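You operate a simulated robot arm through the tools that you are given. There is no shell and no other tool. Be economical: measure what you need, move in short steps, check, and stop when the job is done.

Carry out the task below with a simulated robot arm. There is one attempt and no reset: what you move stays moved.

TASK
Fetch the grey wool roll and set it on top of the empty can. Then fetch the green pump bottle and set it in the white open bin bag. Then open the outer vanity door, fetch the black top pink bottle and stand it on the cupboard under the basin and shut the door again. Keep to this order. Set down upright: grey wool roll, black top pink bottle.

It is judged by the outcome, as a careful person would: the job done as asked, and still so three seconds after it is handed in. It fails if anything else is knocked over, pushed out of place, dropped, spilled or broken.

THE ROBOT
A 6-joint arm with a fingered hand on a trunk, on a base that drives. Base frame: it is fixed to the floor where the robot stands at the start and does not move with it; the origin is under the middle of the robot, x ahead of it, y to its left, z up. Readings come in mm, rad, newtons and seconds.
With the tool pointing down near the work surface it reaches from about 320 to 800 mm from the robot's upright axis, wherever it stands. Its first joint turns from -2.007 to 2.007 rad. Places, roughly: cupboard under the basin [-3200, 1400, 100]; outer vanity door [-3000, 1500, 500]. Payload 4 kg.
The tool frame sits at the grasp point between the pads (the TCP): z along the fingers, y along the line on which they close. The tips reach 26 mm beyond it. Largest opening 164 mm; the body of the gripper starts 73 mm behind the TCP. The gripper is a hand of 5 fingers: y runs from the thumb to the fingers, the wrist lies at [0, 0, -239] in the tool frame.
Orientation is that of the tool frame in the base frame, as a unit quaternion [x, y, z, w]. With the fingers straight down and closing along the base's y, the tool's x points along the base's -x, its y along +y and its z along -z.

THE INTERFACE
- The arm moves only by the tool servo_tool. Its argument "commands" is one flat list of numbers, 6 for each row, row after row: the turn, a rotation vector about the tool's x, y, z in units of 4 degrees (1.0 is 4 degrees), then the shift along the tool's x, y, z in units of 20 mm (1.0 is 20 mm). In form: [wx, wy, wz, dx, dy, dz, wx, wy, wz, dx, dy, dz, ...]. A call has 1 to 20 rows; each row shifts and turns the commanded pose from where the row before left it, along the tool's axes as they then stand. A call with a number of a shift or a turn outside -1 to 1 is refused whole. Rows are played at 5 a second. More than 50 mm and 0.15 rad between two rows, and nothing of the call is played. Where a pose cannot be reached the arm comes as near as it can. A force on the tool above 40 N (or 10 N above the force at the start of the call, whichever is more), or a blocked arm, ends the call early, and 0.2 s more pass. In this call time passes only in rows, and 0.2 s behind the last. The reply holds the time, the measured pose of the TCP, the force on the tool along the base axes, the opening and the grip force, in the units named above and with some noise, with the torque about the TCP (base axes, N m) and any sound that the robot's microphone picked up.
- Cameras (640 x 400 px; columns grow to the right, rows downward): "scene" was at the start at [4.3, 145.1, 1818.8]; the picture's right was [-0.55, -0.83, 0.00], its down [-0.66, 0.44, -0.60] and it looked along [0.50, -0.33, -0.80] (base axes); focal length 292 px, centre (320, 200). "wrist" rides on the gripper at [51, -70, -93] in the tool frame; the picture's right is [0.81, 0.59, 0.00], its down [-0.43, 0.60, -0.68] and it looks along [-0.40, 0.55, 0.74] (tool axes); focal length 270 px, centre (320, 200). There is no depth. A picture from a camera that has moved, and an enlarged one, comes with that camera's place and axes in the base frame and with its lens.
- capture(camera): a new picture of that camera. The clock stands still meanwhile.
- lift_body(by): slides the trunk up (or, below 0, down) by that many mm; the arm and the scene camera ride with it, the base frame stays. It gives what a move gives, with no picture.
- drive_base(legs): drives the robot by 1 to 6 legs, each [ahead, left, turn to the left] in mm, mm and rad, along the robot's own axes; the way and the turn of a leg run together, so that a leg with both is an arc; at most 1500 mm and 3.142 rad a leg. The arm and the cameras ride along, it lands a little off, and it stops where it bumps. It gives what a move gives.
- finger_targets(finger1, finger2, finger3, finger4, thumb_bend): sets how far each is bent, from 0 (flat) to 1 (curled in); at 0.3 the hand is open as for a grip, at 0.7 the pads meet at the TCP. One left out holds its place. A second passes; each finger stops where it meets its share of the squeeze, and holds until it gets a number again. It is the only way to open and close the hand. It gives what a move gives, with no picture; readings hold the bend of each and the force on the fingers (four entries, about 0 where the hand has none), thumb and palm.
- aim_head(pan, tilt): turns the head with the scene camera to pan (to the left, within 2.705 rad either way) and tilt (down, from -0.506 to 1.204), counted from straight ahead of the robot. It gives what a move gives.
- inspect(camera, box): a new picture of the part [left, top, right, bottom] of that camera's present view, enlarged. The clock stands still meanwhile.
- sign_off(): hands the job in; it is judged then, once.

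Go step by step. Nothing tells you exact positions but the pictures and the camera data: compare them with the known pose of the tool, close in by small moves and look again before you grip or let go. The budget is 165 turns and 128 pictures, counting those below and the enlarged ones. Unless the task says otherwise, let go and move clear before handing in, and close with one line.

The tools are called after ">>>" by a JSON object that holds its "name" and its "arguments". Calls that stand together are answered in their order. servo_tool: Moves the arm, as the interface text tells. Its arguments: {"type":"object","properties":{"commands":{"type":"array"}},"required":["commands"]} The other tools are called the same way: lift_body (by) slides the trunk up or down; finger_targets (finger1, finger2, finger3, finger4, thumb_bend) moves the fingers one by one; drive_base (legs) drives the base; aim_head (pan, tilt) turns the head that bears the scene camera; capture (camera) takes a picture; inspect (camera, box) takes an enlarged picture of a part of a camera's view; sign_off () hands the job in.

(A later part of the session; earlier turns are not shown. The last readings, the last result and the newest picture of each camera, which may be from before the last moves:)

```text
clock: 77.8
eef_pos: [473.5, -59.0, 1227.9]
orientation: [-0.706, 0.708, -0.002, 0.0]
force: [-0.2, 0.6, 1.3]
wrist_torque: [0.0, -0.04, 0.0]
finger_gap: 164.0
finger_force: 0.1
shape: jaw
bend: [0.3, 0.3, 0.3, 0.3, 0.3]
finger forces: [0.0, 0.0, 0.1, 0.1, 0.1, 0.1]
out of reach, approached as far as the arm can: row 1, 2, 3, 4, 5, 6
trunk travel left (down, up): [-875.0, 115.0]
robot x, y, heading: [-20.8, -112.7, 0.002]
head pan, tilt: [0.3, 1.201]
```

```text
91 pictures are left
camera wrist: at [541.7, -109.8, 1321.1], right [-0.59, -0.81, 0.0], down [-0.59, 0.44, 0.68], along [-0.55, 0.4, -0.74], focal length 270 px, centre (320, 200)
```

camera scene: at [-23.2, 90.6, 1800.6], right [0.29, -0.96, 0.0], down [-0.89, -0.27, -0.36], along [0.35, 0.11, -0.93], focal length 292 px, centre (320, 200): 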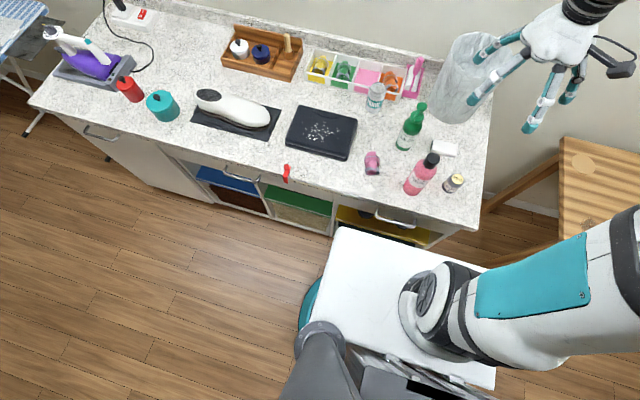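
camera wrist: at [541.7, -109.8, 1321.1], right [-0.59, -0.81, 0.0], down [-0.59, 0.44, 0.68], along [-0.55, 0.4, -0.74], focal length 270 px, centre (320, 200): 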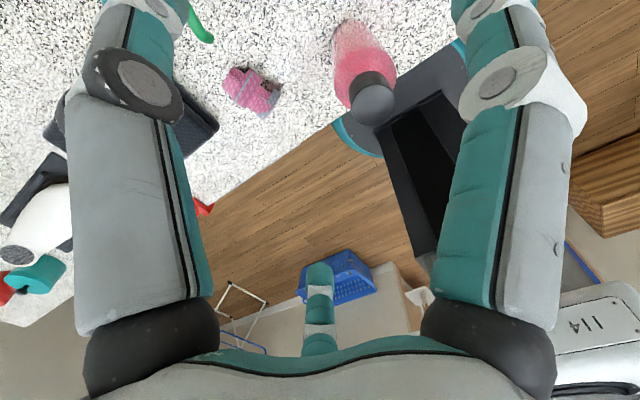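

The wrist joint limit stopped that direction, so I'll turn the other way to about -45°, closing along (0.7,0.7), which also clears the shampoo.

>>> {"name": "servo_tool", "arguments": {"commands": [0, 0, 1, 0, 0, -1, 0, 0, 1, 0, 0, -1, 0, 0, 1, 0, 0, 0, 0, 0, 1, 0, 0, 0, 0, 0, 1, 0, 0, 0, 0, 0, 1, 0, 0, 0, 0, 0, 1, 0, 0, 0, 0, 0, 1, 0, 0, 0, 0, 0, 1, 0, 0, 0, 0, 0, 1, 0, 0, 0, 0, 0, 1, 0, 0, 0, 0, 0, 1, 0, 0, 0, 0, 0, 1, 0, 0, 0, 0, 0, 1, 0, 0, 0, 0, 0, 1, 0, 0, 0, 0, 0, 1, 0, 0, 0, 0, 0, 1, 0, 0, 0, 0, 0, 1, 0, 0, 0, 0, 0, 1, 0, 0, 0, 0, 0, 1, 0, 0, 0]}}

>>> {"name": "servo_tool", "arguments": {"commands": [0, 0, 1, 0, 0, 0, 0, 0, 1, 0, 0, 0, 0, 0, 1, 0, 0, 0, 0, 0, 1, 0, 0, 0, 0, 0, 1, 0, 0, 0, 0, 0, 1, 0, 0, 0, 0, 0, 1, 0, 0, 0, 0, 0, 1, 0, 0, 0, 0, 0, 1, 0, 0, 0, 0, 0, 1, 0, 0, 0, 0, 0, 1, 0, 0, 0, 0, 0, 1, 0, 0, 0, 0, 0, 1, 0, 0, 0, 0, 0, 0.75, 0, 0, 0]}}

>>> {"name": "finger_targets", "arguments": {"finger1": 0.45, "finger2": 0.45, "finger3": 0.45, "finger4": 0.45, "thumb_bend": 0.45}}

```text
clock: 82.0
eef_pos: [476.2, -60.3, 1267.9]
orientation: [-0.086, 0.996, 0.0, 0.0]
force: [-0.2, -0.2, -0.7]
wrist_torque: [-0.03, -0.06, -0.02]
finger_gap: 163.9
finger_force: 0.1
shape: jaw
bend: [0.3, 0.3, 0.3, 0.3, 0.3]
finger forces: [0.0, 0.0, 0.0, 0.0, 0.1, 0.0]
trunk travel left (down, up): [-875.0, 115.0]
robot x, y, heading: [-18.5, -112.4, -0.005]
head pan, tilt: [0.3, 1.201]
```

```text
clock: 85.0
eef_pos: [476.0, -62.1, 1269.0]
orientation: [0.384, 0.923, 0.0, 0.001]
force: [0.9, -0.2, 0.1]
wrist_torque: [0.0, 0.01, 0.04]
finger_gap: 163.9
finger_force: 0.0
shape: jaw
bend: [0.3, 0.3, 0.3, 0.3, 0.3]
finger forces: [0.0, 0.0, 0.0, 0.0, 0.0, 0.0]
trunk travel left (down, up): [-875.0, 115.0]
robot x, y, heading: [-19.8, -110.9, 0.003]
head pan, tilt: [0.3, 1.201]
```

```text
clock: 86.0
eef_pos: [476.9, -62.8, 1268.9]
orientation: [0.383, 0.924, 0.0, 0.0]
force: [1.0, -0.1, 0.1]
wrist_torque: [-0.02, 0.01, -0.04]
finger_gap: 54.9
finger_force: 0.1
shape: fingers
bend: [0.45, 0.45, 0.45, 0.45, 0.45]
finger forces: [0.0, 0.0, 0.0, 0.0, 0.1, 0.1]
trunk travel left (down, up): [-875.0, 115.0]
robot x, y, heading: [-21.2, -111.1, -0.002]
head pan, tilt: [0.3, 1.201]
```

>>> {"name": "finger_targets", "arguments": {"finger1": 0.38, "finger2": 0.38, "finger3": 0.38, "finger4": 0.38, "thumb_bend": 0.38}}

>>> {"name": "servo_tool", "arguments": {"commands": [0, 0, 0, -0.9, -0.8, 0, 0, 0, 0, -0.9, -0.8, 0, 0, 0, 0, -0.9, -0.8, 0, 0, 0, 0, -0.9, -0.8, 0, 0, 0, 0, -0.9, -0.8, 0, 0, 0, 0, -0.9, -0.8, 0, 0, 0, 0, 0, 0, 1, 0, 0, 0, 0, 0, 1, 0, 0, 0, 0, 0, 1, 0, 0, 0, 0, 0, 1, 0, 0, 0, 0, 0, 1, 0, 0, 0, 0, 0, 1, 0, 0, 0, 0, 0, 1, 0, 0, 0, 0, 0, 1]}}

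>>> {"name": "capture", "arguments": {"camera": "wrist"}}

>>> {"name": "aim_head", "arguments": {"pan": -0.4, "tilt": 0.95}}

>>> {"name": "capture", "arguments": {"camera": "scene"}}

```text
clock: 87.0
eef_pos: [475.0, -60.1, 1268.8]
orientation: [0.384, 0.924, 0.0, 0.0]
force: [0.2, 0.0, 0.4]
wrist_torque: [0.03, 0.0, 0.02]
finger_gap: 71.9
finger_force: 0.0
shape: fingers
bend: [0.38, 0.38, 0.38, 0.38, 0.38]
finger forces: [0.0, 0.1, 0.0, 0.1, 0.0, 0.1]
trunk travel left (down, up): [-875.0, 115.0]
robot x, y, heading: [-19.3, -109.7, -0.003]
head pan, tilt: [0.3, 1.201]
```

```text
clock: 90.0
eef_pos: [485.1, -203.7, 1108.1]
orientation: [0.384, 0.923, -0.001, 0.001]
force: [0.6, 0.6, -0.2]
wrist_torque: [0.0, 0.02, -0.03]
finger_gap: 71.9
finger_force: 0.1
shape: fingers
bend: [0.38, 0.38, 0.38, 0.38, 0.38]
finger forces: [0.0, 0.1, 0.0, 0.0, 0.1, 0.0]
trunk travel left (down, up): [-875.0, 115.0]
robot x, y, heading: [-22.3, -109.9, -0.005]
head pan, tilt: [0.3, 1.201]
```

```text
90 pictures are left
camera wrist: at [399.3, -218.4, 1201.4], right [-0.15, 0.99, 0.0], down [0.73, 0.11, 0.68], along [0.67, 0.1, -0.74], focal length 270 px, centre (320, 200)
```

wrist: 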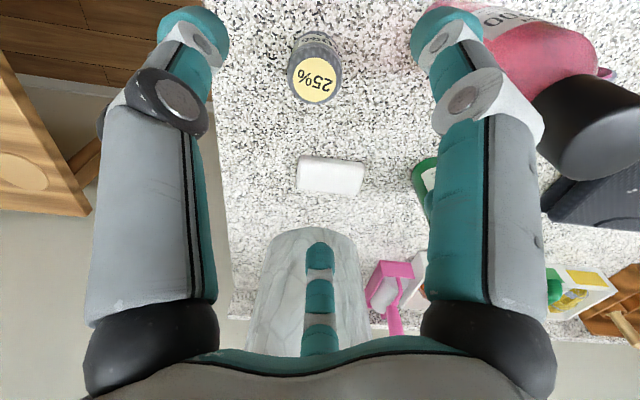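

```text
clock: 91.1
eef_pos: [485.4, -204.1, 1108.7]
orientation: [0.383, 0.924, 0.0, 0.0]
force: [-0.3, 0.2, -0.3]
wrist_torque: [-0.04, -0.02, 0.0]
finger_gap: 71.9
finger_force: 0.1
shape: fingers
bend: [0.38, 0.38, 0.38, 0.38, 0.38]
finger forces: [0.0, 0.1, 0.1, 0.0, 0.0, 0.0]
trunk travel left (down, up): [-875.0, 115.0]
robot x, y, heading: [-20.2, -109.9, 0.001]
head pan, tilt: [-0.4, 0.949]
```

```text
89 pictures are left
camera scene: at [-9.7, 45.9, 1816.7], right [-0.39, -0.92, 0.0], down [-0.75, 0.32, -0.58], along [0.54, -0.23, -0.81], focal length 292 px, centre (320, 200)
```

scene: 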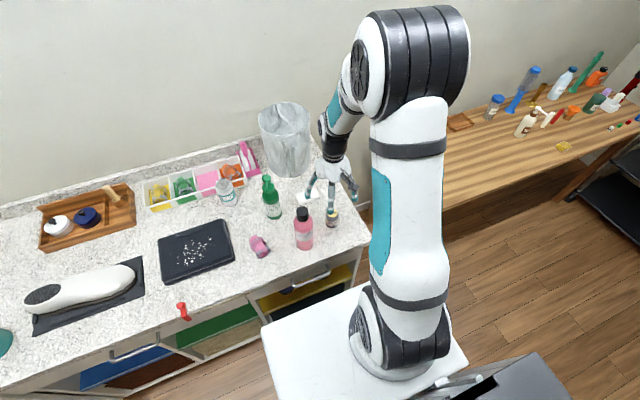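

The roll appears nearly under the hand; I'll shift by a few mm, descend to just above it and check.

>>> {"name": "finger_targets", "arguments": {"finger1": 0.34, "finger2": 0.34, "finger3": 0.34, "finger4": 0.34, "thumb_bend": 0.34}}

>>> {"name": "servo_tool", "arguments": {"commands": [0, 0, 0, -0.1, -0.3, 1, 0, 0, 0, 0, 0, 1, 0, 0, 0, 0, 0, 1, 0, 0, 0, 0, 0, 1, 0, 0, 0, 0, 0, 1, 0, 0, 0, 0, 0, 0.4]}}

>>> {"name": "capture", "arguments": {"camera": "wrist"}}

>>> {"name": "inspect", "arguments": {"camera": "scene", "box": [260, 140, 380, 260]}}

```text
clock: 92.1
eef_pos: [483.8, -204.5, 1109.2]
orientation: [0.384, 0.923, 0.0, -0.001]
force: [0.8, 0.3, -0.2]
wrist_torque: [-0.01, 0.01, 0.01]
finger_gap: 81.1
finger_force: 0.1
shape: fingers
bend: [0.34, 0.34, 0.34, 0.34, 0.34]
finger forces: [0.0, 0.1, 0.1, 0.0, 0.0, 0.0]
trunk travel left (down, up): [-875.0, 115.0]
robot x, y, heading: [-18.0, -112.3, -0.002]
head pan, tilt: [-0.4, 0.949]
```

```text
clock: 93.5
eef_pos: [478.6, -212.2, 999.4]
orientation: [0.384, 0.923, 0.0, -0.001]
force: [-0.5, 0.7, -0.6]
wrist_torque: [0.03, 0.01, -0.02]
finger_gap: 81.3
finger_force: 0.2
shape: fingers
bend: [0.34, 0.34, 0.34, 0.34, 0.34]
finger forces: [0.0, 0.1, 0.0, 0.0, 0.0, 0.0]
trunk travel left (down, up): [-875.0, 115.0]
robot x, y, heading: [-19.8, -110.4, -0.001]
head pan, tilt: [-0.4, 0.949]
```

```text
88 pictures are left
camera wrist: at [394.2, -225.0, 1093.4], right [-0.15, 0.99, 0.0], down [0.73, 0.11, 0.68], along [0.67, 0.1, -0.74], focal length 270 px, centre (320, 200)
```

wrist: 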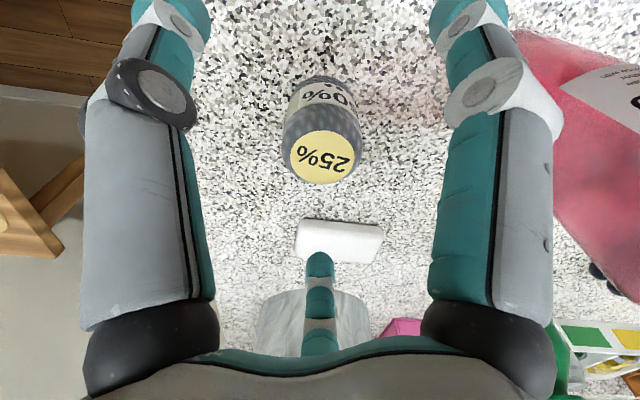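

```text
3.33 times, centred on (320, 200) of scene
camera zoom: at [-9.9, 45.9, 1816.8], right [-0.39, -0.92, 0.0], down [-0.75, 0.32, -0.58], along [0.54, -0.23, -0.81], focal length 972 px, centre (320, 200)
```

zoom: 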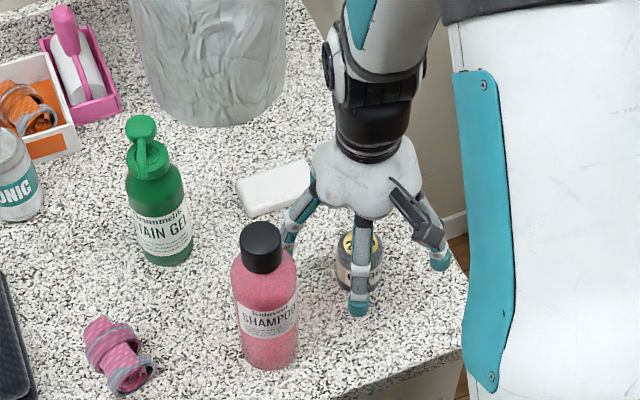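

The roll's top sits exactly on the tool axis in the wrist view. I'll descend to z≈935 and close.

>>> {"name": "servo_tool", "arguments": {"commands": [0, 0, 0, 0, 0, 0.8, 0, 0, 0, 0, 0, 0.8, 0, 0, 0, 0, 0, 0.8, 0, 0, 0, 0, 0, 0.7]}}

>>> {"name": "capture", "arguments": {"camera": "wrist"}}

```text
clock: 94.5
eef_pos: [480.0, -210.1, 938.9]
orientation: [0.383, 0.924, 0.0, 0.0]
force: [-0.4, 0.7, -0.5]
wrist_torque: [-0.01, -0.02, 0.0]
finger_gap: 81.1
finger_force: 0.1
shape: fingers
bend: [0.34, 0.34, 0.34, 0.34, 0.34]
finger forces: [0.0, 0.0, 0.0, 0.1, 0.0, 0.0]
trunk travel left (down, up): [-875.0, 115.0]
robot x, y, heading: [-18.8, -110.3, -0.005]
head pan, tilt: [-0.4, 0.949]
```

```text
86 pictures are left
camera wrist: at [394.6, -224.7, 1031.7], right [-0.15, 0.99, 0.0], down [0.73, 0.11, 0.68], along [0.67, 0.1, -0.74], focal length 270 px, centre (320, 200)
```

wrist: 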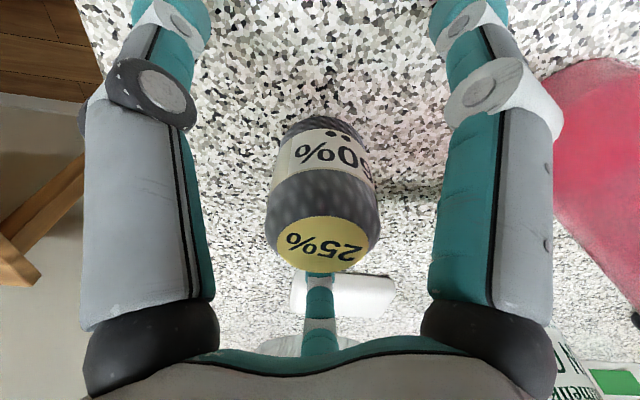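

>>> {"name": "finger_targets", "arguments": {"finger1": 0.6, "finger2": 0.6, "finger3": 0.6, "finger4": 0.6, "thumb_bend": 0.6}}

>>> {"name": "capture", "arguments": {"camera": "wrist"}}

```text
clock: 95.5
eef_pos: [480.6, -210.9, 939.0]
orientation: [0.383, 0.924, 0.0, 0.0]
force: [-0.5, 1.1, -0.2]
wrist_torque: [0.03, -0.01, -0.01]
finger_gap: 20.7
finger_force: 3.1
shape: fingers
bend: [0.59, 0.58, 0.59, 0.59, 0.59]
finger forces: [1.3, 1.5, 1.3, 1.0, 1.5, 0.0]
trunk travel left (down, up): [-875.0, 115.0]
robot x, y, heading: [-21.2, -109.2, -0.002]
head pan, tilt: [-0.4, 0.949]
```

```text
85 pictures are left
camera wrist: at [394.3, -224.6, 1032.0], right [-0.15, 0.99, 0.0], down [0.73, 0.11, 0.68], along [0.67, 0.1, -0.74], focal length 270 px, centre (320, 200)
```

wrist: 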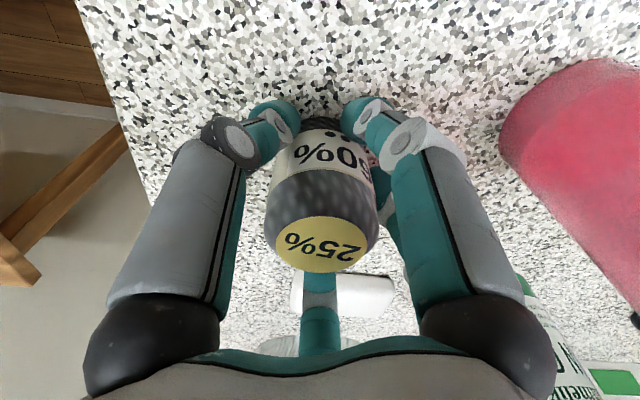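

The fingers are on the roll with a light hold; I'll tighten a little and lift.

>>> {"name": "finger_targets", "arguments": {"finger1": 0.64, "finger2": 0.64, "finger3": 0.64, "finger4": 0.64, "thumb_bend": 0.64}}

>>> {"name": "servo_tool", "arguments": {"commands": [0, 0, 0, 0, 0, -0.5, 0, 0, 0, 0, 0, -0.5, 0, 0, 0, 0, 0, -1, 0, 0, 0, 0, 0, -1]}}

>>> {"name": "capture", "arguments": {"camera": "wrist"}}

```text
clock: 96.5
eef_pos: [480.1, -210.8, 939.4]
orientation: [0.384, 0.923, -0.001, 0.0]
force: [-1.6, -0.1, 0.0]
wrist_torque: [0.01, 0.01, 0.01]
finger_gap: 19.5
finger_force: 12.0
shape: fingers
bend: [0.6, 0.59, 0.59, 0.6, 0.61]
finger forces: [4.4, 5.1, 4.8, 4.2, 6.0, 0.0]
trunk travel left (down, up): [-875.0, 115.0]
robot x, y, heading: [-19.5, -112.7, 0.0]
head pan, tilt: [-0.4, 0.949]
```

```text
clock: 97.5
eef_pos: [481.7, -210.8, 997.5]
orientation: [0.384, 0.923, 0.0, 0.0]
force: [-0.4, 0.8, -1.6]
wrist_torque: [0.01, 0.0, 0.01]
finger_gap: 19.4
finger_force: 12.3
shape: fingers
bend: [0.6, 0.59, 0.59, 0.6, 0.61]
finger forces: [4.4, 5.1, 4.8, 4.1, 5.8, 0.0]
trunk travel left (down, up): [-875.0, 115.0]
robot x, y, heading: [-23.9, -111.5, 0.001]
head pan, tilt: [-0.4, 0.949]
```

```text
84 pictures are left
camera wrist: at [395.6, -224.2, 1091.0], right [-0.15, 0.99, 0.0], down [0.73, 0.11, 0.68], along [0.67, 0.1, -0.74], focal length 270 px, centre (320, 200)
```

wrist: 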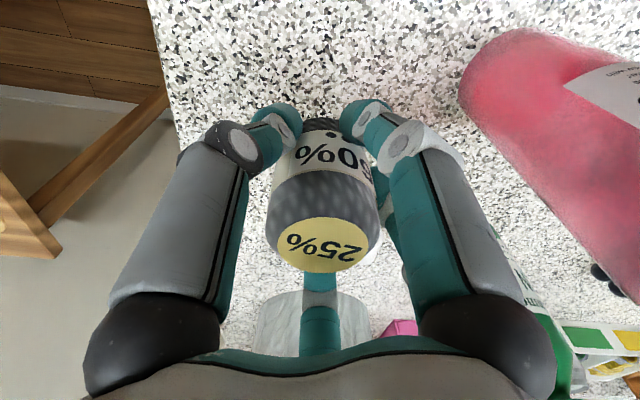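

Held upright. I'll raise it clear of everything, then move the base forward-left to come within reach of the can.

>>> {"name": "servo_tool", "arguments": {"commands": [0, 0, 0, 0, 0, -1, 0, 0, 0, 0, 0, -1, 0, 0, 0, 0, 0, -1, 0, 0, 0, 0, 0, -1, 0, 0, 0, 0, 0, -1, 0, 0, 0, 0, 0, -1, 0, 0, 0, 0, 0, -1, 0, 0, 0, 0, 0, -1, 0, 0, 0, 0, 0, -1, 0, 0, 0, 0, 0, -1, 0, 0, 0, 0, 0, -1, 0, 0, 0, 0, 0, -1, 0, 0, 0, 0, 0, -1]}}

>>> {"name": "drive_base", "arguments": {"legs": [[0, 150, 0], [60, 0, 0]]}}

>>> {"name": "aim_head", "arguments": {"pan": 0.0, "tilt": 0.9}}

>>> {"name": "capture", "arguments": {"camera": "scene"}}

```text
clock: 100.3
eef_pos: [480.0, -211.8, 1259.2]
orientation: [0.383, 0.924, 0.0, 0.0]
force: [-0.1, 0.6, -0.4]
wrist_torque: [0.0, 0.0, 0.0]
finger_gap: 19.4
finger_force: 11.9
shape: fingers
bend: [0.6, 0.59, 0.59, 0.6, 0.61]
finger forces: [4.4, 5.1, 4.8, 4.1, 5.9, 0.0]
trunk travel left (down, up): [-875.0, 115.0]
robot x, y, heading: [-21.8, -115.2, -0.003]
head pan, tilt: [-0.4, 0.949]
```

```text
clock: 102.2
eef_pos: [541.3, -64.3, 1258.6]
orientation: [0.383, 0.924, -0.001, -0.001]
force: [-0.1, 0.0, -0.6]
wrist_torque: [0.0, 0.03, -0.01]
finger_gap: 19.2
finger_force: 12.4
shape: fingers
bend: [0.6, 0.59, 0.59, 0.6, 0.61]
finger forces: [4.4, 5.1, 4.8, 4.1, 6.0, 0.1]
trunk travel left (down, up): [-875.0, 115.0]
robot x, y, heading: [41.0, 31.4, -0.003]
head pan, tilt: [-0.4, 0.949]
```

```text
clock: 103.1
eef_pos: [540.9, -65.7, 1257.7]
orientation: [0.383, 0.924, 0.0, 0.0]
force: [0.6, 0.8, -1.3]
wrist_torque: [0.03, 0.04, -0.02]
finger_gap: 19.4
finger_force: 12.2
shape: fingers
bend: [0.6, 0.59, 0.59, 0.6, 0.61]
finger forces: [4.5, 5.1, 4.8, 4.2, 5.9, 0.1]
trunk travel left (down, up): [-875.0, 115.0]
robot x, y, heading: [42.4, 32.7, -0.006]
head pan, tilt: [0.0, 0.901]
```

```text
83 pictures are left
camera scene: at [58.7, 220.2, 1820.3], right [0.0, -1.0, 0.0], down [-0.78, 0.0, -0.62], along [0.62, 0.0, -0.78], focal length 292 px, centre (320, 200)
```

scene: 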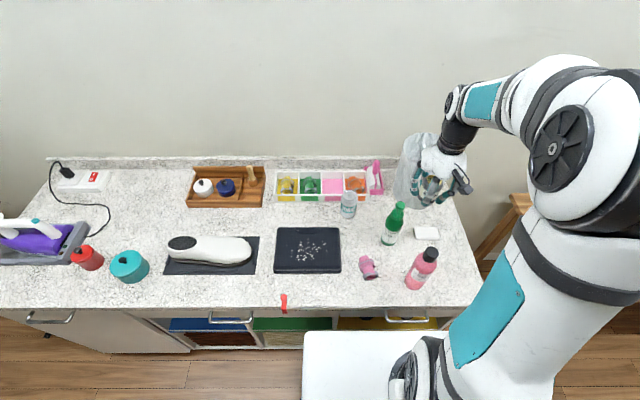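

>>> {"name": "inspect", "arguments": {"camera": "scene", "box": [310, 160, 390, 240]}}

>>> {"name": "inspect", "arguments": {"camera": "scene", "box": [340, 120, 500, 300]}}

```text
5.00 times, centred on (350, 200) of scene
camera zoom: at [58.7, 220.2, 1820.3], right [0.0, -1.0, 0.0], down [-0.78, 0.0, -0.62], along [0.62, 0.0, -0.78], focal length 1458 px, centre (170, 200)
```

zoom: 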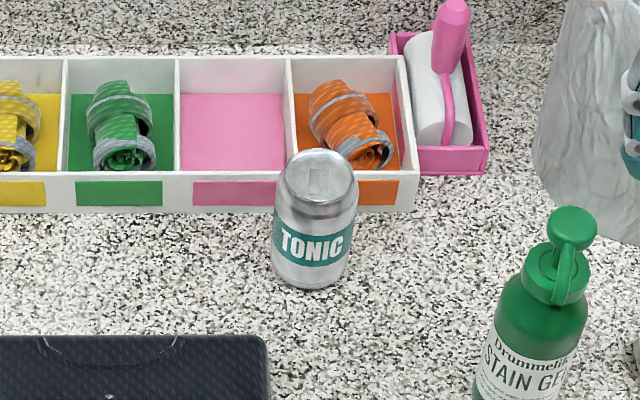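

```text
2.22 times, centred on (420, 210) of scene
camera zoom: at [58.7, 220.2, 1820.3], right [0.0, -1.0, 0.0], down [-0.78, 0.0, -0.62], along [0.62, 0.0, -0.78], focal length 648 px, centre (98, 178)
```

zoom: 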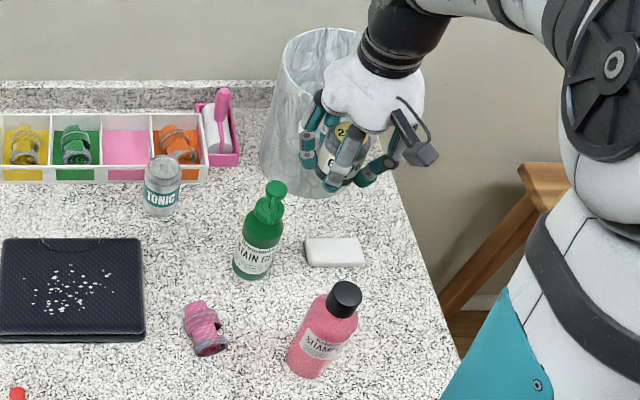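

The can stands at about (727,112) with its top near z≈1008. I'll carry the roll above it and check with the wrist camera.

>>> {"name": "servo_tool", "arguments": {"commands": [0, 0, 0, -0.02, 0.99, 0, 0, 0, 0, -0.02, 0.99, 0, 0, 0, 0, -0.02, 0.99, 0, 0, 0, 0, -0.02, 0.99, 0, 0, 0, 0, -0.02, 0.99, 0, 0, 0, 0, -0.02, 0.99, 0, 0, 0, 0, -0.02, 0.99, 0, 0, 0, 0, -0.02, 0.99, 0, 0, 0, 0, -0.02, 0.99, 0, 0, 0, 0, -0.02, 0.99, 0, 0, 0, 0, -0.02, 0.99, 0, 0, 0, 0, -0.02, 0.99, 0, 0, 0, 0, -0.02, 0.99, 0, 0, 0, 0, 0, 0, 1, 0, 0, 0, 0, 0, 1, 0, 0, 0, 0, 0, 1, 0, 0, 0, 0, 0, 1, 0, 0, 0, 0, 0, 1]}}

>>> {"name": "capture", "arguments": {"camera": "wrist"}}

>>> {"name": "inspect", "arguments": {"camera": "scene", "box": [290, 120, 410, 240]}}

```text
clock: 106.9
eef_pos: [725.2, 113.8, 1158.4]
orientation: [0.384, 0.923, -0.001, 0.0]
force: [-0.1, 0.6, -0.7]
wrist_torque: [-0.02, 0.02, 0.03]
finger_gap: 19.4
finger_force: 12.1
shape: fingers
bend: [0.6, 0.59, 0.59, 0.6, 0.61]
finger forces: [4.3, 5.1, 4.9, 4.2, 5.8, 0.1]
trunk travel left (down, up): [-875.0, 115.0]
robot x, y, heading: [42.4, 35.5, -0.008]
head pan, tilt: [0.0, 0.901]
```

```text
80 pictures are left
camera wrist: at [639.7, 99.6, 1251.3], right [-0.15, 0.99, 0.0], down [0.73, 0.11, 0.68], along [0.67, 0.1, -0.74], focal length 270 px, centre (320, 200)
```

wrist: 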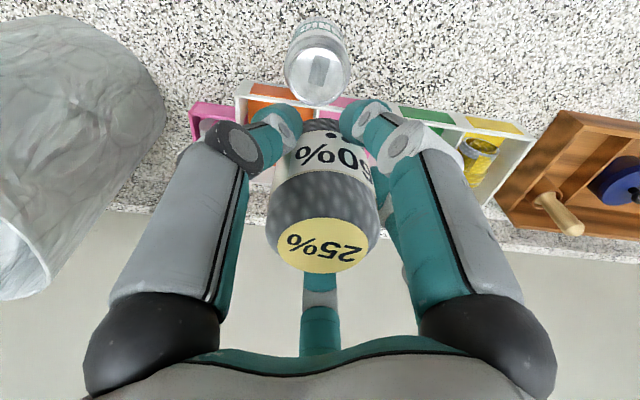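

```text
3.33 times, centred on (350, 180) of scene
camera zoom: at [59.1, 220.2, 1820.4], right [0.0, -1.0, 0.0], down [-0.78, 0.0, -0.62], along [0.62, 0.0, -0.78], focal length 972 px, centre (220, 267)
```

zoom: 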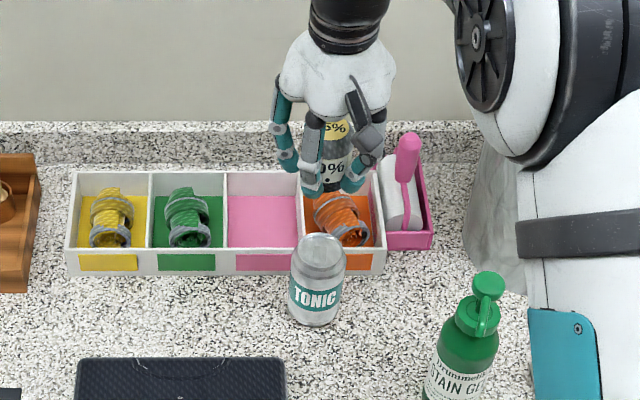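

>>> {"name": "inspect", "arguments": {"camera": "wrist", "box": [270, 0, 370, 120]}}

```text
3.33 times, centred on (320, 60) of wrist
camera zoom: at [639.7, 99.6, 1251.3], right [-0.15, 0.99, 0.0], down [0.73, 0.11, 0.68], along [0.67, 0.1, -0.74], focal length 901 px, centre (320, 667)
```

zoom: 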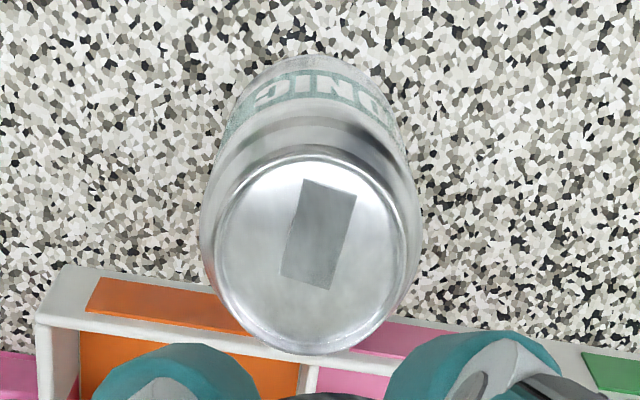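

The wrist view puts the can at about (718,109). I'll correct by that and lower to a couple of centimetres above the can.

>>> {"name": "servo_tool", "arguments": {"commands": [0, 0, 0, 0.09, -0.4, 0, 0, 0, 0, 0, 0, 1, 0, 0, 0, 0, 0, 1, 0, 0, 0, 0, 0, 1, 0, 0, 0, 0, 0, 1]}}

>>> {"name": "capture", "arguments": {"camera": "wrist"}}

>>> {"name": "inspect", "arguments": {"camera": "scene", "box": [310, 140, 390, 240]}}

```text
clock: 108.1
eef_pos: [718.5, 109.6, 1078.2]
orientation: [0.383, 0.924, 0.001, 0.0]
force: [0.4, 0.0, -0.9]
wrist_torque: [-0.02, 0.02, -0.02]
finger_gap: 19.3
finger_force: 12.8
shape: fingers
bend: [0.6, 0.59, 0.59, 0.6, 0.61]
finger forces: [4.3, 5.0, 5.0, 4.2, 5.8, 0.1]
trunk travel left (down, up): [-875.0, 115.0]
robot x, y, heading: [40.8, 33.6, -0.001]
head pan, tilt: [0.0, 0.901]
```

```text
77 pictures are left
camera wrist: at [633.0, 95.8, 1171.8], right [-0.15, 0.99, 0.0], down [0.73, 0.11, 0.68], along [0.67, 0.1, -0.74], focal length 270 px, centre (320, 200)
```

wrist: 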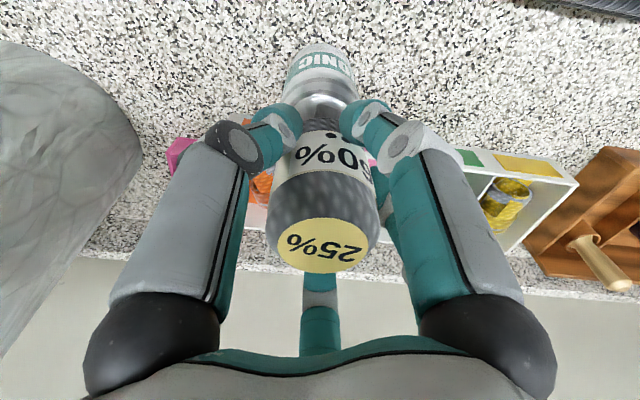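

```text
4.00 times, centred on (350, 190) of scene
camera zoom: at [59.0, 220.2, 1820.4], right [0.0, -1.0, 0.0], down [-0.78, 0.0, -0.62], along [0.62, 0.0, -0.78], focal length 1166 px, centre (200, 240)
```

zoom: 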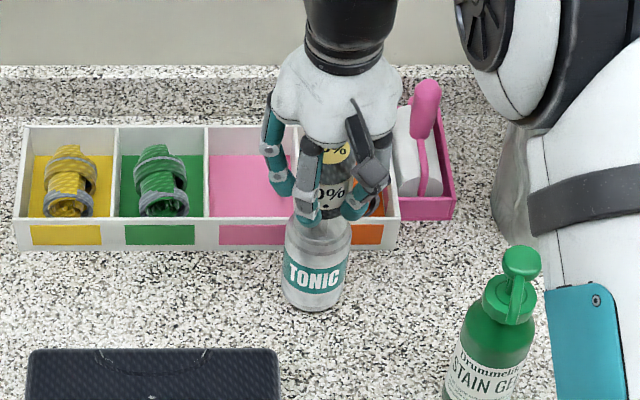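

Alignment looks right in both views. Now lowering slowly to contact.

>>> {"name": "servo_tool", "arguments": {"commands": [0, 0, 0, 0, 0, 0.8, 0, 0, 0, 0, 0, 0.25, 0, 0, 0, 0, 0, 0]}}

>>> {"name": "servo_tool", "arguments": {"commands": [0, 0, 0, 0, 0, 0.2, 0, 0, 0, 0, 0, 0]}}

>>> {"name": "servo_tool", "arguments": {"commands": [0, 0, 0, 0, 0, 0.15, 0, 0, 0, 0, 0, 0]}}

>>> {"name": "inspect", "arguments": {"camera": "scene", "box": [320, 160, 370, 220]}}

```text
clock: 108.9
eef_pos: [719.2, 109.4, 1056.6]
orientation: [0.384, 0.923, 0.0, 0.001]
force: [-0.7, 0.5, -0.9]
wrist_torque: [-0.02, 0.0, 0.02]
finger_gap: 19.5
finger_force: 11.8
shape: fingers
bend: [0.6, 0.59, 0.59, 0.6, 0.61]
finger forces: [4.4, 5.2, 5.0, 4.0, 5.8, 0.1]
trunk travel left (down, up): [-875.0, 115.0]
robot x, y, heading: [40.6, 31.5, 0.002]
head pan, tilt: [0.0, 0.901]
```

```text
clock: 109.5
eef_pos: [719.2, 109.2, 1053.4]
orientation: [0.383, 0.924, 0.001, 0.0]
force: [0.5, 0.4, -0.7]
wrist_torque: [0.02, -0.01, -0.02]
finger_gap: 19.2
finger_force: 12.0
shape: fingers
bend: [0.6, 0.59, 0.59, 0.6, 0.61]
finger forces: [4.4, 5.1, 4.9, 4.1, 5.7, 0.1]
trunk travel left (down, up): [-875.0, 115.0]
robot x, y, heading: [36.8, 35.1, -0.004]
head pan, tilt: [0.0, 0.901]
```

```text
clock: 110.1
eef_pos: [719.0, 109.2, 1050.2]
orientation: [0.384, 0.923, 0.002, 0.0]
force: [-0.8, 0.2, 4.2]
wrist_torque: [-0.01, 0.03, 0.0]
finger_gap: 19.3
finger_force: 12.7
shape: fingers
bend: [0.6, 0.59, 0.59, 0.6, 0.61]
finger forces: [4.5, 5.3, 5.0, 4.3, 6.1, 0.0]
trunk travel left (down, up): [-875.0, 115.0]
robot x, y, heading: [38.6, 33.4, -0.007]
head pan, tilt: [0.0, 0.901]
```

```text
6.67 times, centred on (345, 190) of scene
camera zoom: at [58.0, 220.2, 1820.4], right [0.0, -1.0, 0.0], down [-0.78, 0.0, -0.62], along [0.62, 0.0, -0.78], focal length 1943 px, centre (153, 267)
```

zoom: 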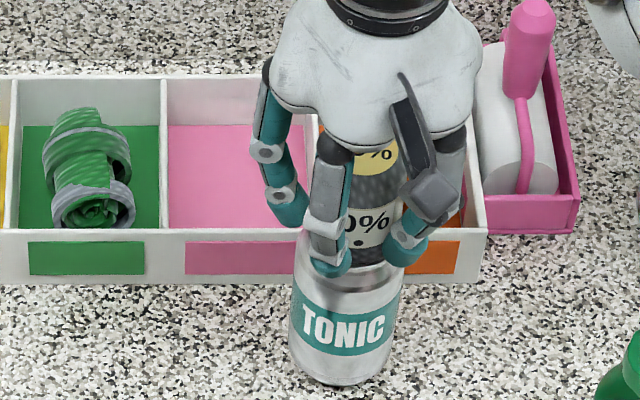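

Contact felt (≈5 N). I'll release gently, in two stages.

>>> {"name": "finger_targets", "arguments": {"finger1": 0.5, "finger2": 0.5, "finger3": 0.5, "finger4": 0.5, "thumb_bend": 0.5}}

>>> {"name": "finger_targets", "arguments": {"finger1": 0.32, "finger2": 0.32, "finger3": 0.32, "finger4": 0.32, "thumb_bend": 0.32}}

>>> {"name": "servo_tool", "arguments": {"commands": [0, 0, 0, 0, 0, -0.5, 0, 0, 0, 0, 0, -0.5, 0, 0, 0, 0, 0, -1, 0, 0, 0, 0, 0, -1, 0, 0, 0, 0, 0, -1, 0, 0, 0, 0, 0, -1, 0, 0, 0, 0, 0, -1, 0, 0, 0, 0, 0, -1, 0, 0, 0, 0, 0, -1, 0, 0, 0, 0, 0, -1]}}

>>> {"name": "capture", "arguments": {"camera": "scene"}}

>>> {"name": "inspect", "arguments": {"camera": "scene", "box": [310, 140, 470, 260]}}

```text
clock: 111.1
eef_pos: [718.7, 109.5, 1050.4]
orientation: [0.384, 0.923, 0.0, 0.0]
force: [-0.3, -0.1, -1.0]
wrist_torque: [-0.02, 0.0, -0.02]
finger_gap: 42.1
finger_force: 0.1
shape: fingers
bend: [0.5, 0.5, 0.5, 0.5, 0.5]
finger forces: [0.0, 0.0, 0.0, 0.0, 0.1, 0.0]
trunk travel left (down, up): [-875.0, 115.0]
robot x, y, heading: [37.1, 35.7, -0.004]
head pan, tilt: [0.0, 0.901]
```

```text
clock: 112.1
eef_pos: [719.9, 108.5, 1049.9]
orientation: [0.384, 0.923, 0.0, 0.0]
force: [1.1, -0.2, 0.1]
wrist_torque: [0.02, 0.01, 0.01]
finger_gap: 86.2
finger_force: 0.1
shape: fingers
bend: [0.32, 0.32, 0.32, 0.32, 0.32]
finger forces: [0.0, 0.1, 0.0, 0.1, 0.1, 0.0]
trunk travel left (down, up): [-875.0, 115.0]
robot x, y, heading: [40.8, 34.8, -0.005]
head pan, tilt: [0.0, 0.901]
```

```text
clock: 114.3
eef_pos: [719.6, 108.9, 1231.0]
orientation: [0.384, 0.923, 0.0, -0.001]
force: [-0.3, 0.2, 0.9]
wrist_torque: [0.0, -0.01, -0.01]
finger_gap: 85.9
finger_force: 0.2
shape: fingers
bend: [0.32, 0.32, 0.32, 0.32, 0.32]
finger forces: [0.1, 0.1, 0.0, 0.0, 0.0, 0.1]
trunk travel left (down, up): [-875.0, 115.0]
robot x, y, heading: [39.0, 32.5, -0.003]
head pan, tilt: [0.0, 0.901]
```

```text
74 pictures are left
camera scene: at [58.0, 220.2, 1820.3], right [0.0, -1.0, 0.0], down [-0.78, 0.0, -0.62], along [0.62, 0.0, -0.78], focal length 292 px, centre (320, 200)
```

scene: 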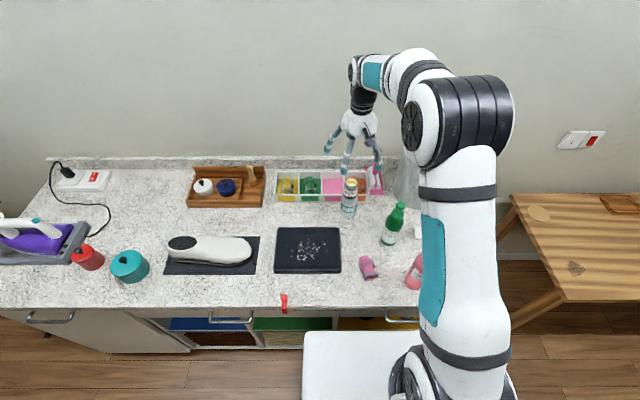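

```text
3.33 times, centred on (390, 200) of scene
camera zoom: at [58.0, 220.2, 1820.3], right [0.0, -1.0, 0.0], down [-0.78, 0.0, -0.62], along [0.62, 0.0, -0.78], focal length 972 px, centre (87, 200)
```

zoom: 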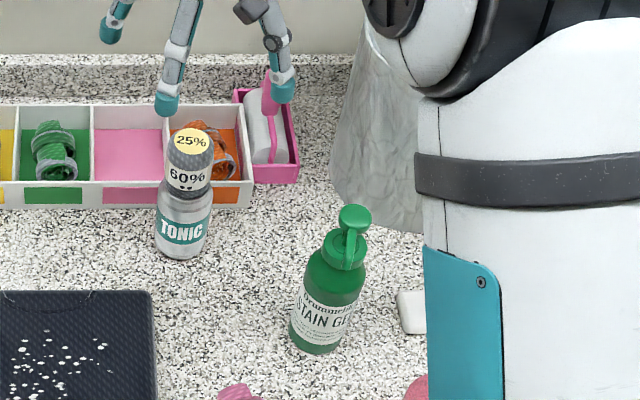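

The roll stands on the can. Next is the pump bottle at about (600,-28) and the bag centred near (822,-163) with its rim at z≈1130. I'll shift the base right and slightly forward so both are within reach.

>>> {"name": "servo_tool", "arguments": {"commands": [0, 0, 0, 0, -1, -1, 0, 0, 0, 0, -1, -1, 0, 0, 0, 0, -1, -1, 0, 0, 0, 0, -1, 0, 0, 0, 0, 0, -1, 0, 0, 0, 0, 0, -1, 0, 0, 0, 0, 0, -1, 0]}}

>>> {"name": "drive_base", "arguments": {"legs": [[0, -165, 0], [30, 0, 0]]}}

>>> {"name": "aim_head", "arguments": {"pan": -0.25, "tilt": 0.9}}

>>> {"name": "capture", "arguments": {"camera": "scene"}}

>>> {"name": "capture", "arguments": {"camera": "wrist"}}

```text
clock: 115.9
eef_pos: [620.0, 8.7, 1291.5]
orientation: [0.384, 0.923, 0.001, 0.0]
force: [0.0, -0.6, 0.0]
wrist_torque: [-0.04, 0.0, -0.03]
finger_gap: 85.8
finger_force: 0.1
shape: fingers
bend: [0.32, 0.32, 0.32, 0.32, 0.32]
finger forces: [0.0, 0.1, 0.0, 0.0, 0.0, 0.0]
trunk travel left (down, up): [-875.0, 115.0]
robot x, y, heading: [38.6, 36.2, -0.002]
head pan, tilt: [0.0, 0.901]
```

```text
clock: 117.8
eef_pos: [650.9, -158.9, 1290.3]
orientation: [0.384, 0.923, 0.001, 0.0]
force: [0.0, -0.3, -0.4]
wrist_torque: [0.03, 0.02, 0.01]
finger_gap: 86.0
finger_force: 0.1
shape: fingers
bend: [0.32, 0.32, 0.32, 0.32, 0.32]
finger forces: [0.0, 0.1, 0.0, 0.1, 0.1, 0.0]
trunk travel left (down, up): [-875.0, 115.0]
robot x, y, heading: [66.0, -136.7, -0.003]
head pan, tilt: [0.0, 0.901]
```

```text
clock: 118.6
eef_pos: [648.2, -160.3, 1291.2]
orientation: [0.383, 0.924, 0.0, 0.0]
force: [-0.6, 0.0, -0.5]
wrist_torque: [-0.01, 0.0, -0.01]
finger_gap: 85.7
finger_force: 0.1
shape: fingers
bend: [0.32, 0.32, 0.32, 0.32, 0.32]
finger forces: [0.0, 0.1, 0.1, 0.0, 0.1, 0.0]
trunk travel left (down, up): [-875.0, 115.0]
robot x, y, heading: [71.4, -135.6, -0.001]
head pan, tilt: [-0.25, 0.901]
```

```text
72 pictures are left
camera scene: at [84.4, 33.1, 1820.4], right [-0.25, -0.97, 0.0], down [-0.76, 0.19, -0.62], along [0.6, -0.15, -0.78], focal length 292 px, centre (320, 200)
```

scene: 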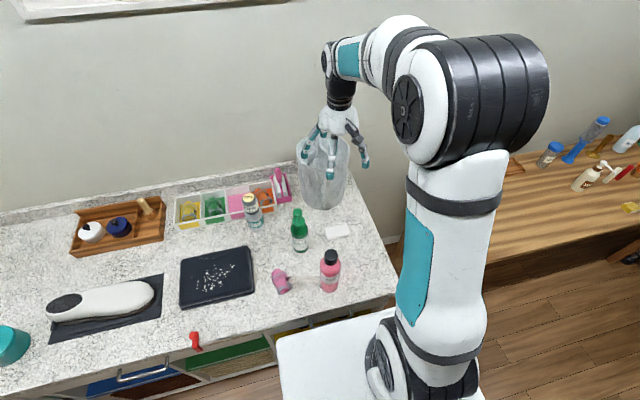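

```text
71 pictures are left
camera wrist: at [562.8, -172.7, 1384.2], right [-0.16, 0.99, 0.0], down [0.73, 0.11, 0.68], along [0.67, 0.11, -0.74], focal length 270 px, centre (320, 200)
```

wrist: 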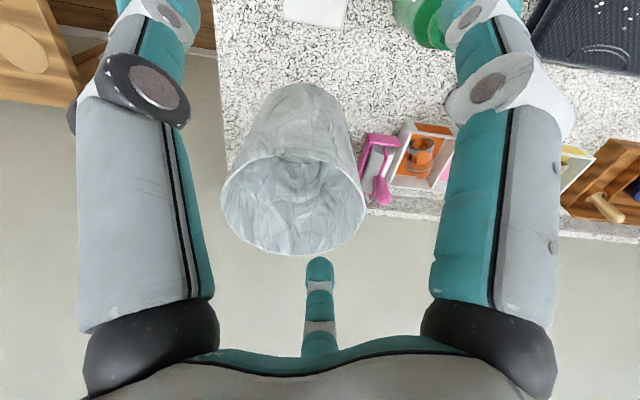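

The bag rim centre works out near (811,-167). Now I'll go over the pump bottle.

>>> {"name": "servo_tool", "arguments": {"commands": [0, 0, 0, 0.91, 0.42, 0, 0, 0, 0, 0.91, 0.42, 0, 0, 0, 0, 0.91, 0.42, 0, 0, 0, 0, 0.91, 0.42, 0, 0, 0, 0, 0.91, 0.42, 0, 0, 0, 0, 0.91, 0.42, 0, 0, 0, 0, 0.91, 0.42, 0, 0, 0, 0, 0, 0, 1, 0, 0, 0, 0, 0, 1, 0, 0, 0, 0, 0, 1, 0, 0, 0, 0, 0, 1]}}

>>> {"name": "capture", "arguments": {"camera": "wrist"}}

>>> {"name": "inspect", "arguments": {"camera": "scene", "box": [260, 130, 360, 260]}}

```text
clock: 121.0
eef_pos: [601.0, -29.4, 1211.2]
orientation: [0.384, 0.923, 0.0, 0.0]
force: [1.0, -0.2, -0.7]
wrist_torque: [-0.02, 0.0, 0.05]
finger_gap: 85.9
finger_force: 0.0
shape: fingers
bend: [0.32, 0.32, 0.32, 0.32, 0.32]
finger forces: [0.0, 0.0, 0.0, 0.0, 0.0, 0.0]
trunk travel left (down, up): [-875.0, 115.0]
robot x, y, heading: [72.2, -132.0, -0.003]
head pan, tilt: [-0.25, 0.901]
```

```text
70 pictures are left
camera wrist: at [514.5, -43.1, 1304.7], right [-0.16, 0.99, 0.0], down [0.73, 0.11, 0.68], along [0.67, 0.11, -0.74], focal length 270 px, centre (320, 200)
```

wrist: 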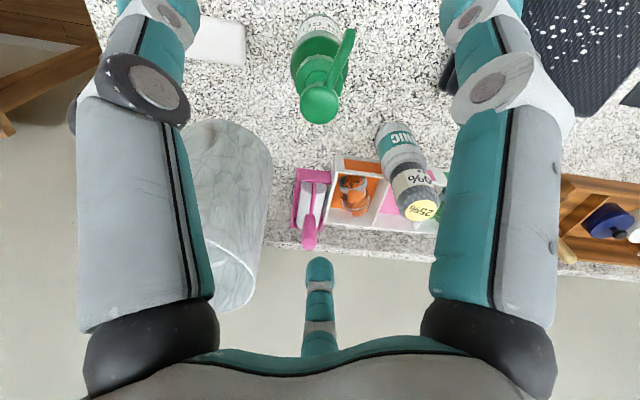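

```text
3.08 times, centred on (310, 195) of scene
camera zoom: at [85.2, 33.1, 1820.4], right [-0.25, -0.97, 0.0], down [-0.76, 0.19, -0.62], along [0.6, -0.15, -0.78], focal length 897 px, centre (351, 215)
```

zoom: 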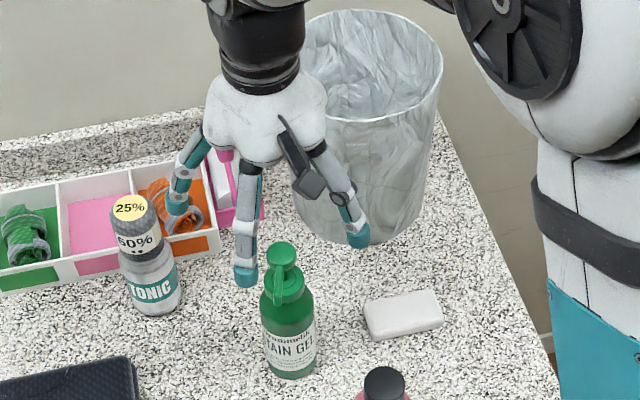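

>>> {"name": "inspect", "arguments": {"camera": "wrist", "box": [270, 0, 370, 130]}}

```text
3.08 times, centred on (320, 65) of wrist
camera zoom: at [514.5, -43.1, 1304.7], right [-0.16, 0.99, 0.0], down [0.73, 0.11, 0.68], along [0.67, 0.11, -0.74], focal length 832 px, centre (320, 615)
```

zoom: 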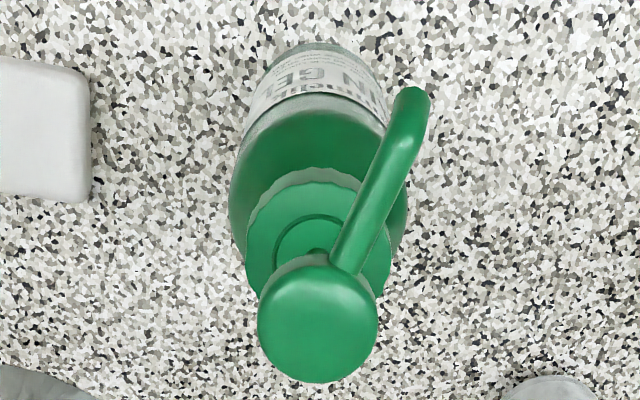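

The bottle lines up with the tool axis; its spout points at about (-0.95,0.28). I'll rotate the hand 25° so the spout falls in the gap between fingers, then descend partway.

>>> {"name": "servo_tool", "arguments": {"commands": [0, 0, 1, 0, 0, 0, 0, 0, 1, 0, 0, 0, 0, 0, 1, 0, 0, 0, 0, 0, 1, 0, 0, 0, 0, 0, 1, 0, 0, 0, 0, 0, 1, 0, 0, 0, 0, 0, 0.25, 0, 0, 0, 0, 0, 0, 0, 0, 1, 0, 0, 0, 0, 0, 1, 0, 0, 0, 0, 0, 1, 0, 0, 0, 0, 0, 1]}}

>>> {"name": "capture", "arguments": {"camera": "wrist"}}

```text
clock: 123.4
eef_pos: [601.7, -26.8, 1130.6]
orientation: [0.574, 0.819, 0.0, 0.0]
force: [-0.3, 0.3, 0.5]
wrist_torque: [-0.05, -0.02, -0.02]
finger_gap: 85.8
finger_force: 0.2
shape: fingers
bend: [0.32, 0.32, 0.32, 0.32, 0.32]
finger forces: [0.1, 0.0, 0.1, 0.1, 0.0, 0.0]
trunk travel left (down, up): [-875.0, 115.0]
robot x, y, heading: [70.5, -134.2, 0.0]
head pan, tilt: [-0.25, 0.901]
```

```text
67 pictures are left
camera wrist: at [518.5, -3.0, 1223.5], right [0.28, 0.96, 0.0], down [0.71, -0.2, 0.68], along [0.65, -0.19, -0.74], focal length 270 px, centre (320, 200)
```

wrist: 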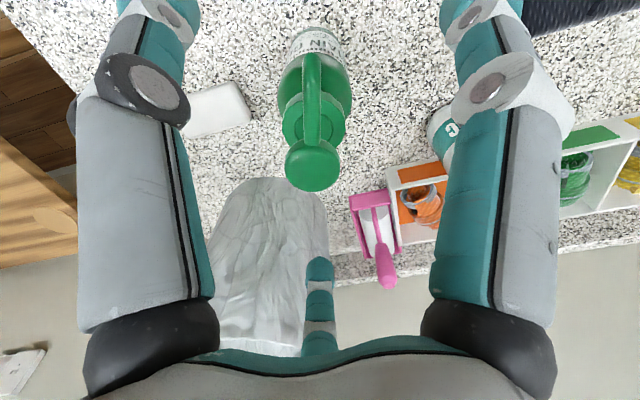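

>>> {"name": "servo_tool", "arguments": {"commands": [0, 0, 0, -0.18, -0.13, 0, 0, 0, 0, 0, 0, 1, 0, 0, 0, 0, 0, 1, 0, 0, 0, 0, 0, 1, 0, 0, 0, 0, 0, 1, 0, 0, 0, 0, 0, 0.2]}}

>>> {"name": "capture", "arguments": {"camera": "wrist"}}

>>> {"name": "inspect", "arguments": {"camera": "scene", "box": [260, 130, 360, 260]}}

```text
clock: 124.8
eef_pos: [598.9, -32.0, 1046.6]
orientation: [0.574, 0.819, 0.0, 0.0]
force: [0.8, -0.1, 0.7]
wrist_torque: [0.01, -0.02, 0.01]
finger_gap: 85.7
finger_force: 0.0
shape: fingers
bend: [0.32, 0.32, 0.32, 0.32, 0.32]
finger forces: [0.0, 0.0, 0.0, 0.0, 0.0, 0.1]
trunk travel left (down, up): [-875.0, 115.0]
robot x, y, heading: [69.0, -130.0, -0.002]
head pan, tilt: [-0.25, 0.901]
```

```text
66 pictures are left
camera wrist: at [514.9, -8.4, 1140.2], right [0.28, 0.96, 0.0], down [0.71, -0.2, 0.68], along [0.65, -0.19, -0.74], focal length 270 px, centre (320, 200)
```

wrist: 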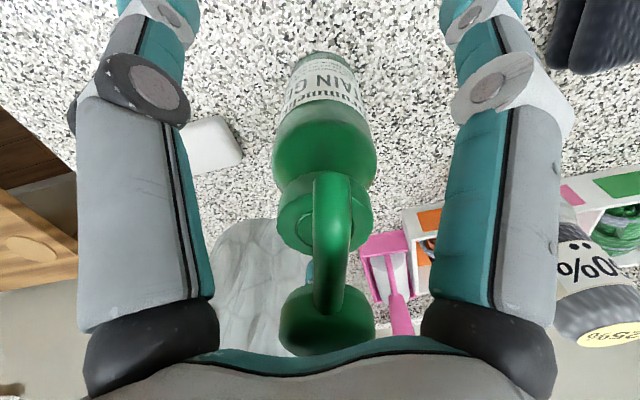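

```text
3.08 times, centred on (310, 195) of scene
camera zoom: at [85.0, 33.0, 1820.4], right [-0.25, -0.97, 0.0], down [-0.76, 0.19, -0.62], along [0.6, -0.15, -0.78], focal length 897 px, centre (351, 215)
```

zoom: 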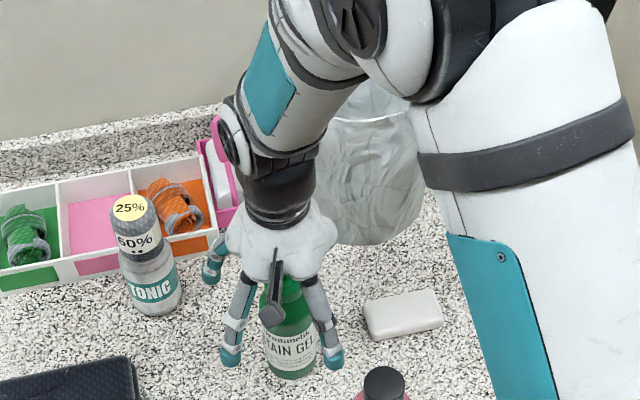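

The collar is at the grasp point with the spout in the gap. Closing on the collar.

>>> {"name": "finger_targets", "arguments": {"finger1": 0.6, "finger2": 0.6, "finger3": 0.6, "finger4": 0.6, "thumb_bend": 0.6}}

>>> {"name": "capture", "arguments": {"camera": "wrist"}}

```text
clock: 125.8
eef_pos: [597.9, -31.9, 1047.0]
orientation: [0.574, 0.819, 0.001, 0.0]
force: [1.0, 0.7, -0.3]
wrist_torque: [0.01, 0.03, -0.01]
finger_gap: 25.0
finger_force: 7.7
shape: fingers
bend: [0.57, 0.56, 0.57, 0.57, 0.58]
finger forces: [3.0, 3.7, 3.4, 2.5, 3.6, 0.1]
trunk travel left (down, up): [-875.0, 115.0]
robot x, y, heading: [67.7, -136.2, -0.003]
head pan, tilt: [-0.25, 0.901]
```

```text
64 pictures are left
camera wrist: at [515.1, -8.3, 1140.4], right [0.28, 0.96, 0.0], down [0.71, -0.2, 0.68], along [0.65, -0.19, -0.74], focal length 270 px, centre (320, 200)
```

wrist: 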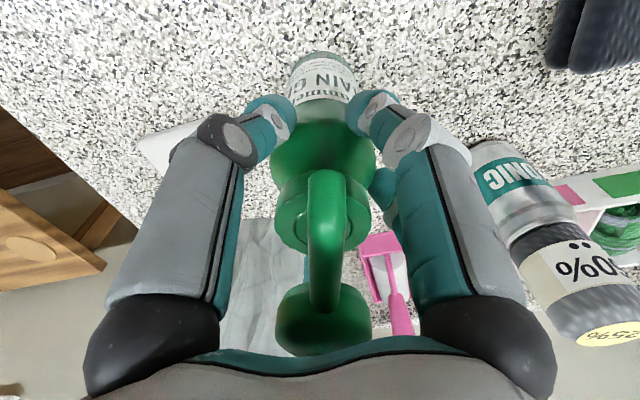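

The fingertips hold the shoulder. I'll tighten and lift slightly to test.

>>> {"name": "finger_targets", "arguments": {"finger1": 0.68, "finger2": 0.68, "finger3": 0.68, "finger4": 0.68, "thumb_bend": 0.68}}

>>> {"name": "servo_tool", "arguments": {"commands": [0, 0, 0, 0, 0, -0.5, 0, 0, 0, 0, 0, -0.5, 0, 0, 0, 0, 0, -1, 0, 0, 0, 0, 0, 0]}}

>>> {"name": "capture", "arguments": {"camera": "wrist"}}

```text
clock: 126.8
eef_pos: [598.1, -31.9, 1048.0]
orientation: [0.574, 0.819, 0.0, 0.0]
force: [-1.2, -0.2, 2.7]
wrist_torque: [-0.01, 0.06, -0.04]
finger_gap: 23.8
finger_force: 23.8
shape: fingers
bend: [0.58, 0.57, 0.57, 0.59, 0.61]
finger forces: [8.4, 9.3, 9.1, 8.1, 13.3, 0.0]
trunk travel left (down, up): [-875.0, 115.0]
robot x, y, heading: [69.8, -139.1, -0.002]
head pan, tilt: [-0.25, 0.901]
```

```text
clock: 127.8
eef_pos: [598.1, -30.2, 1086.3]
orientation: [0.575, 0.818, 0.0, -0.001]
force: [-0.1, 0.2, -3.6]
wrist_torque: [0.0, -0.01, -0.01]
finger_gap: 23.6
finger_force: 23.3
shape: fingers
bend: [0.58, 0.57, 0.57, 0.59, 0.61]
finger forces: [7.8, 9.3, 9.0, 7.8, 12.7, 0.1]
trunk travel left (down, up): [-875.0, 115.0]
robot x, y, heading: [72.4, -135.9, -0.007]
head pan, tilt: [-0.25, 0.901]
```

```text
63 pictures are left
camera wrist: at [515.3, -7.2, 1180.0], right [0.28, 0.96, 0.0], down [0.71, -0.2, 0.68], along [0.65, -0.19, -0.74], focal length 270 px, centre (320, 200)
```

wrist: 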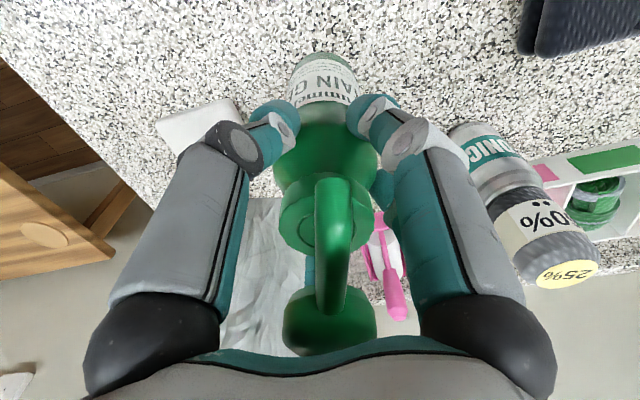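

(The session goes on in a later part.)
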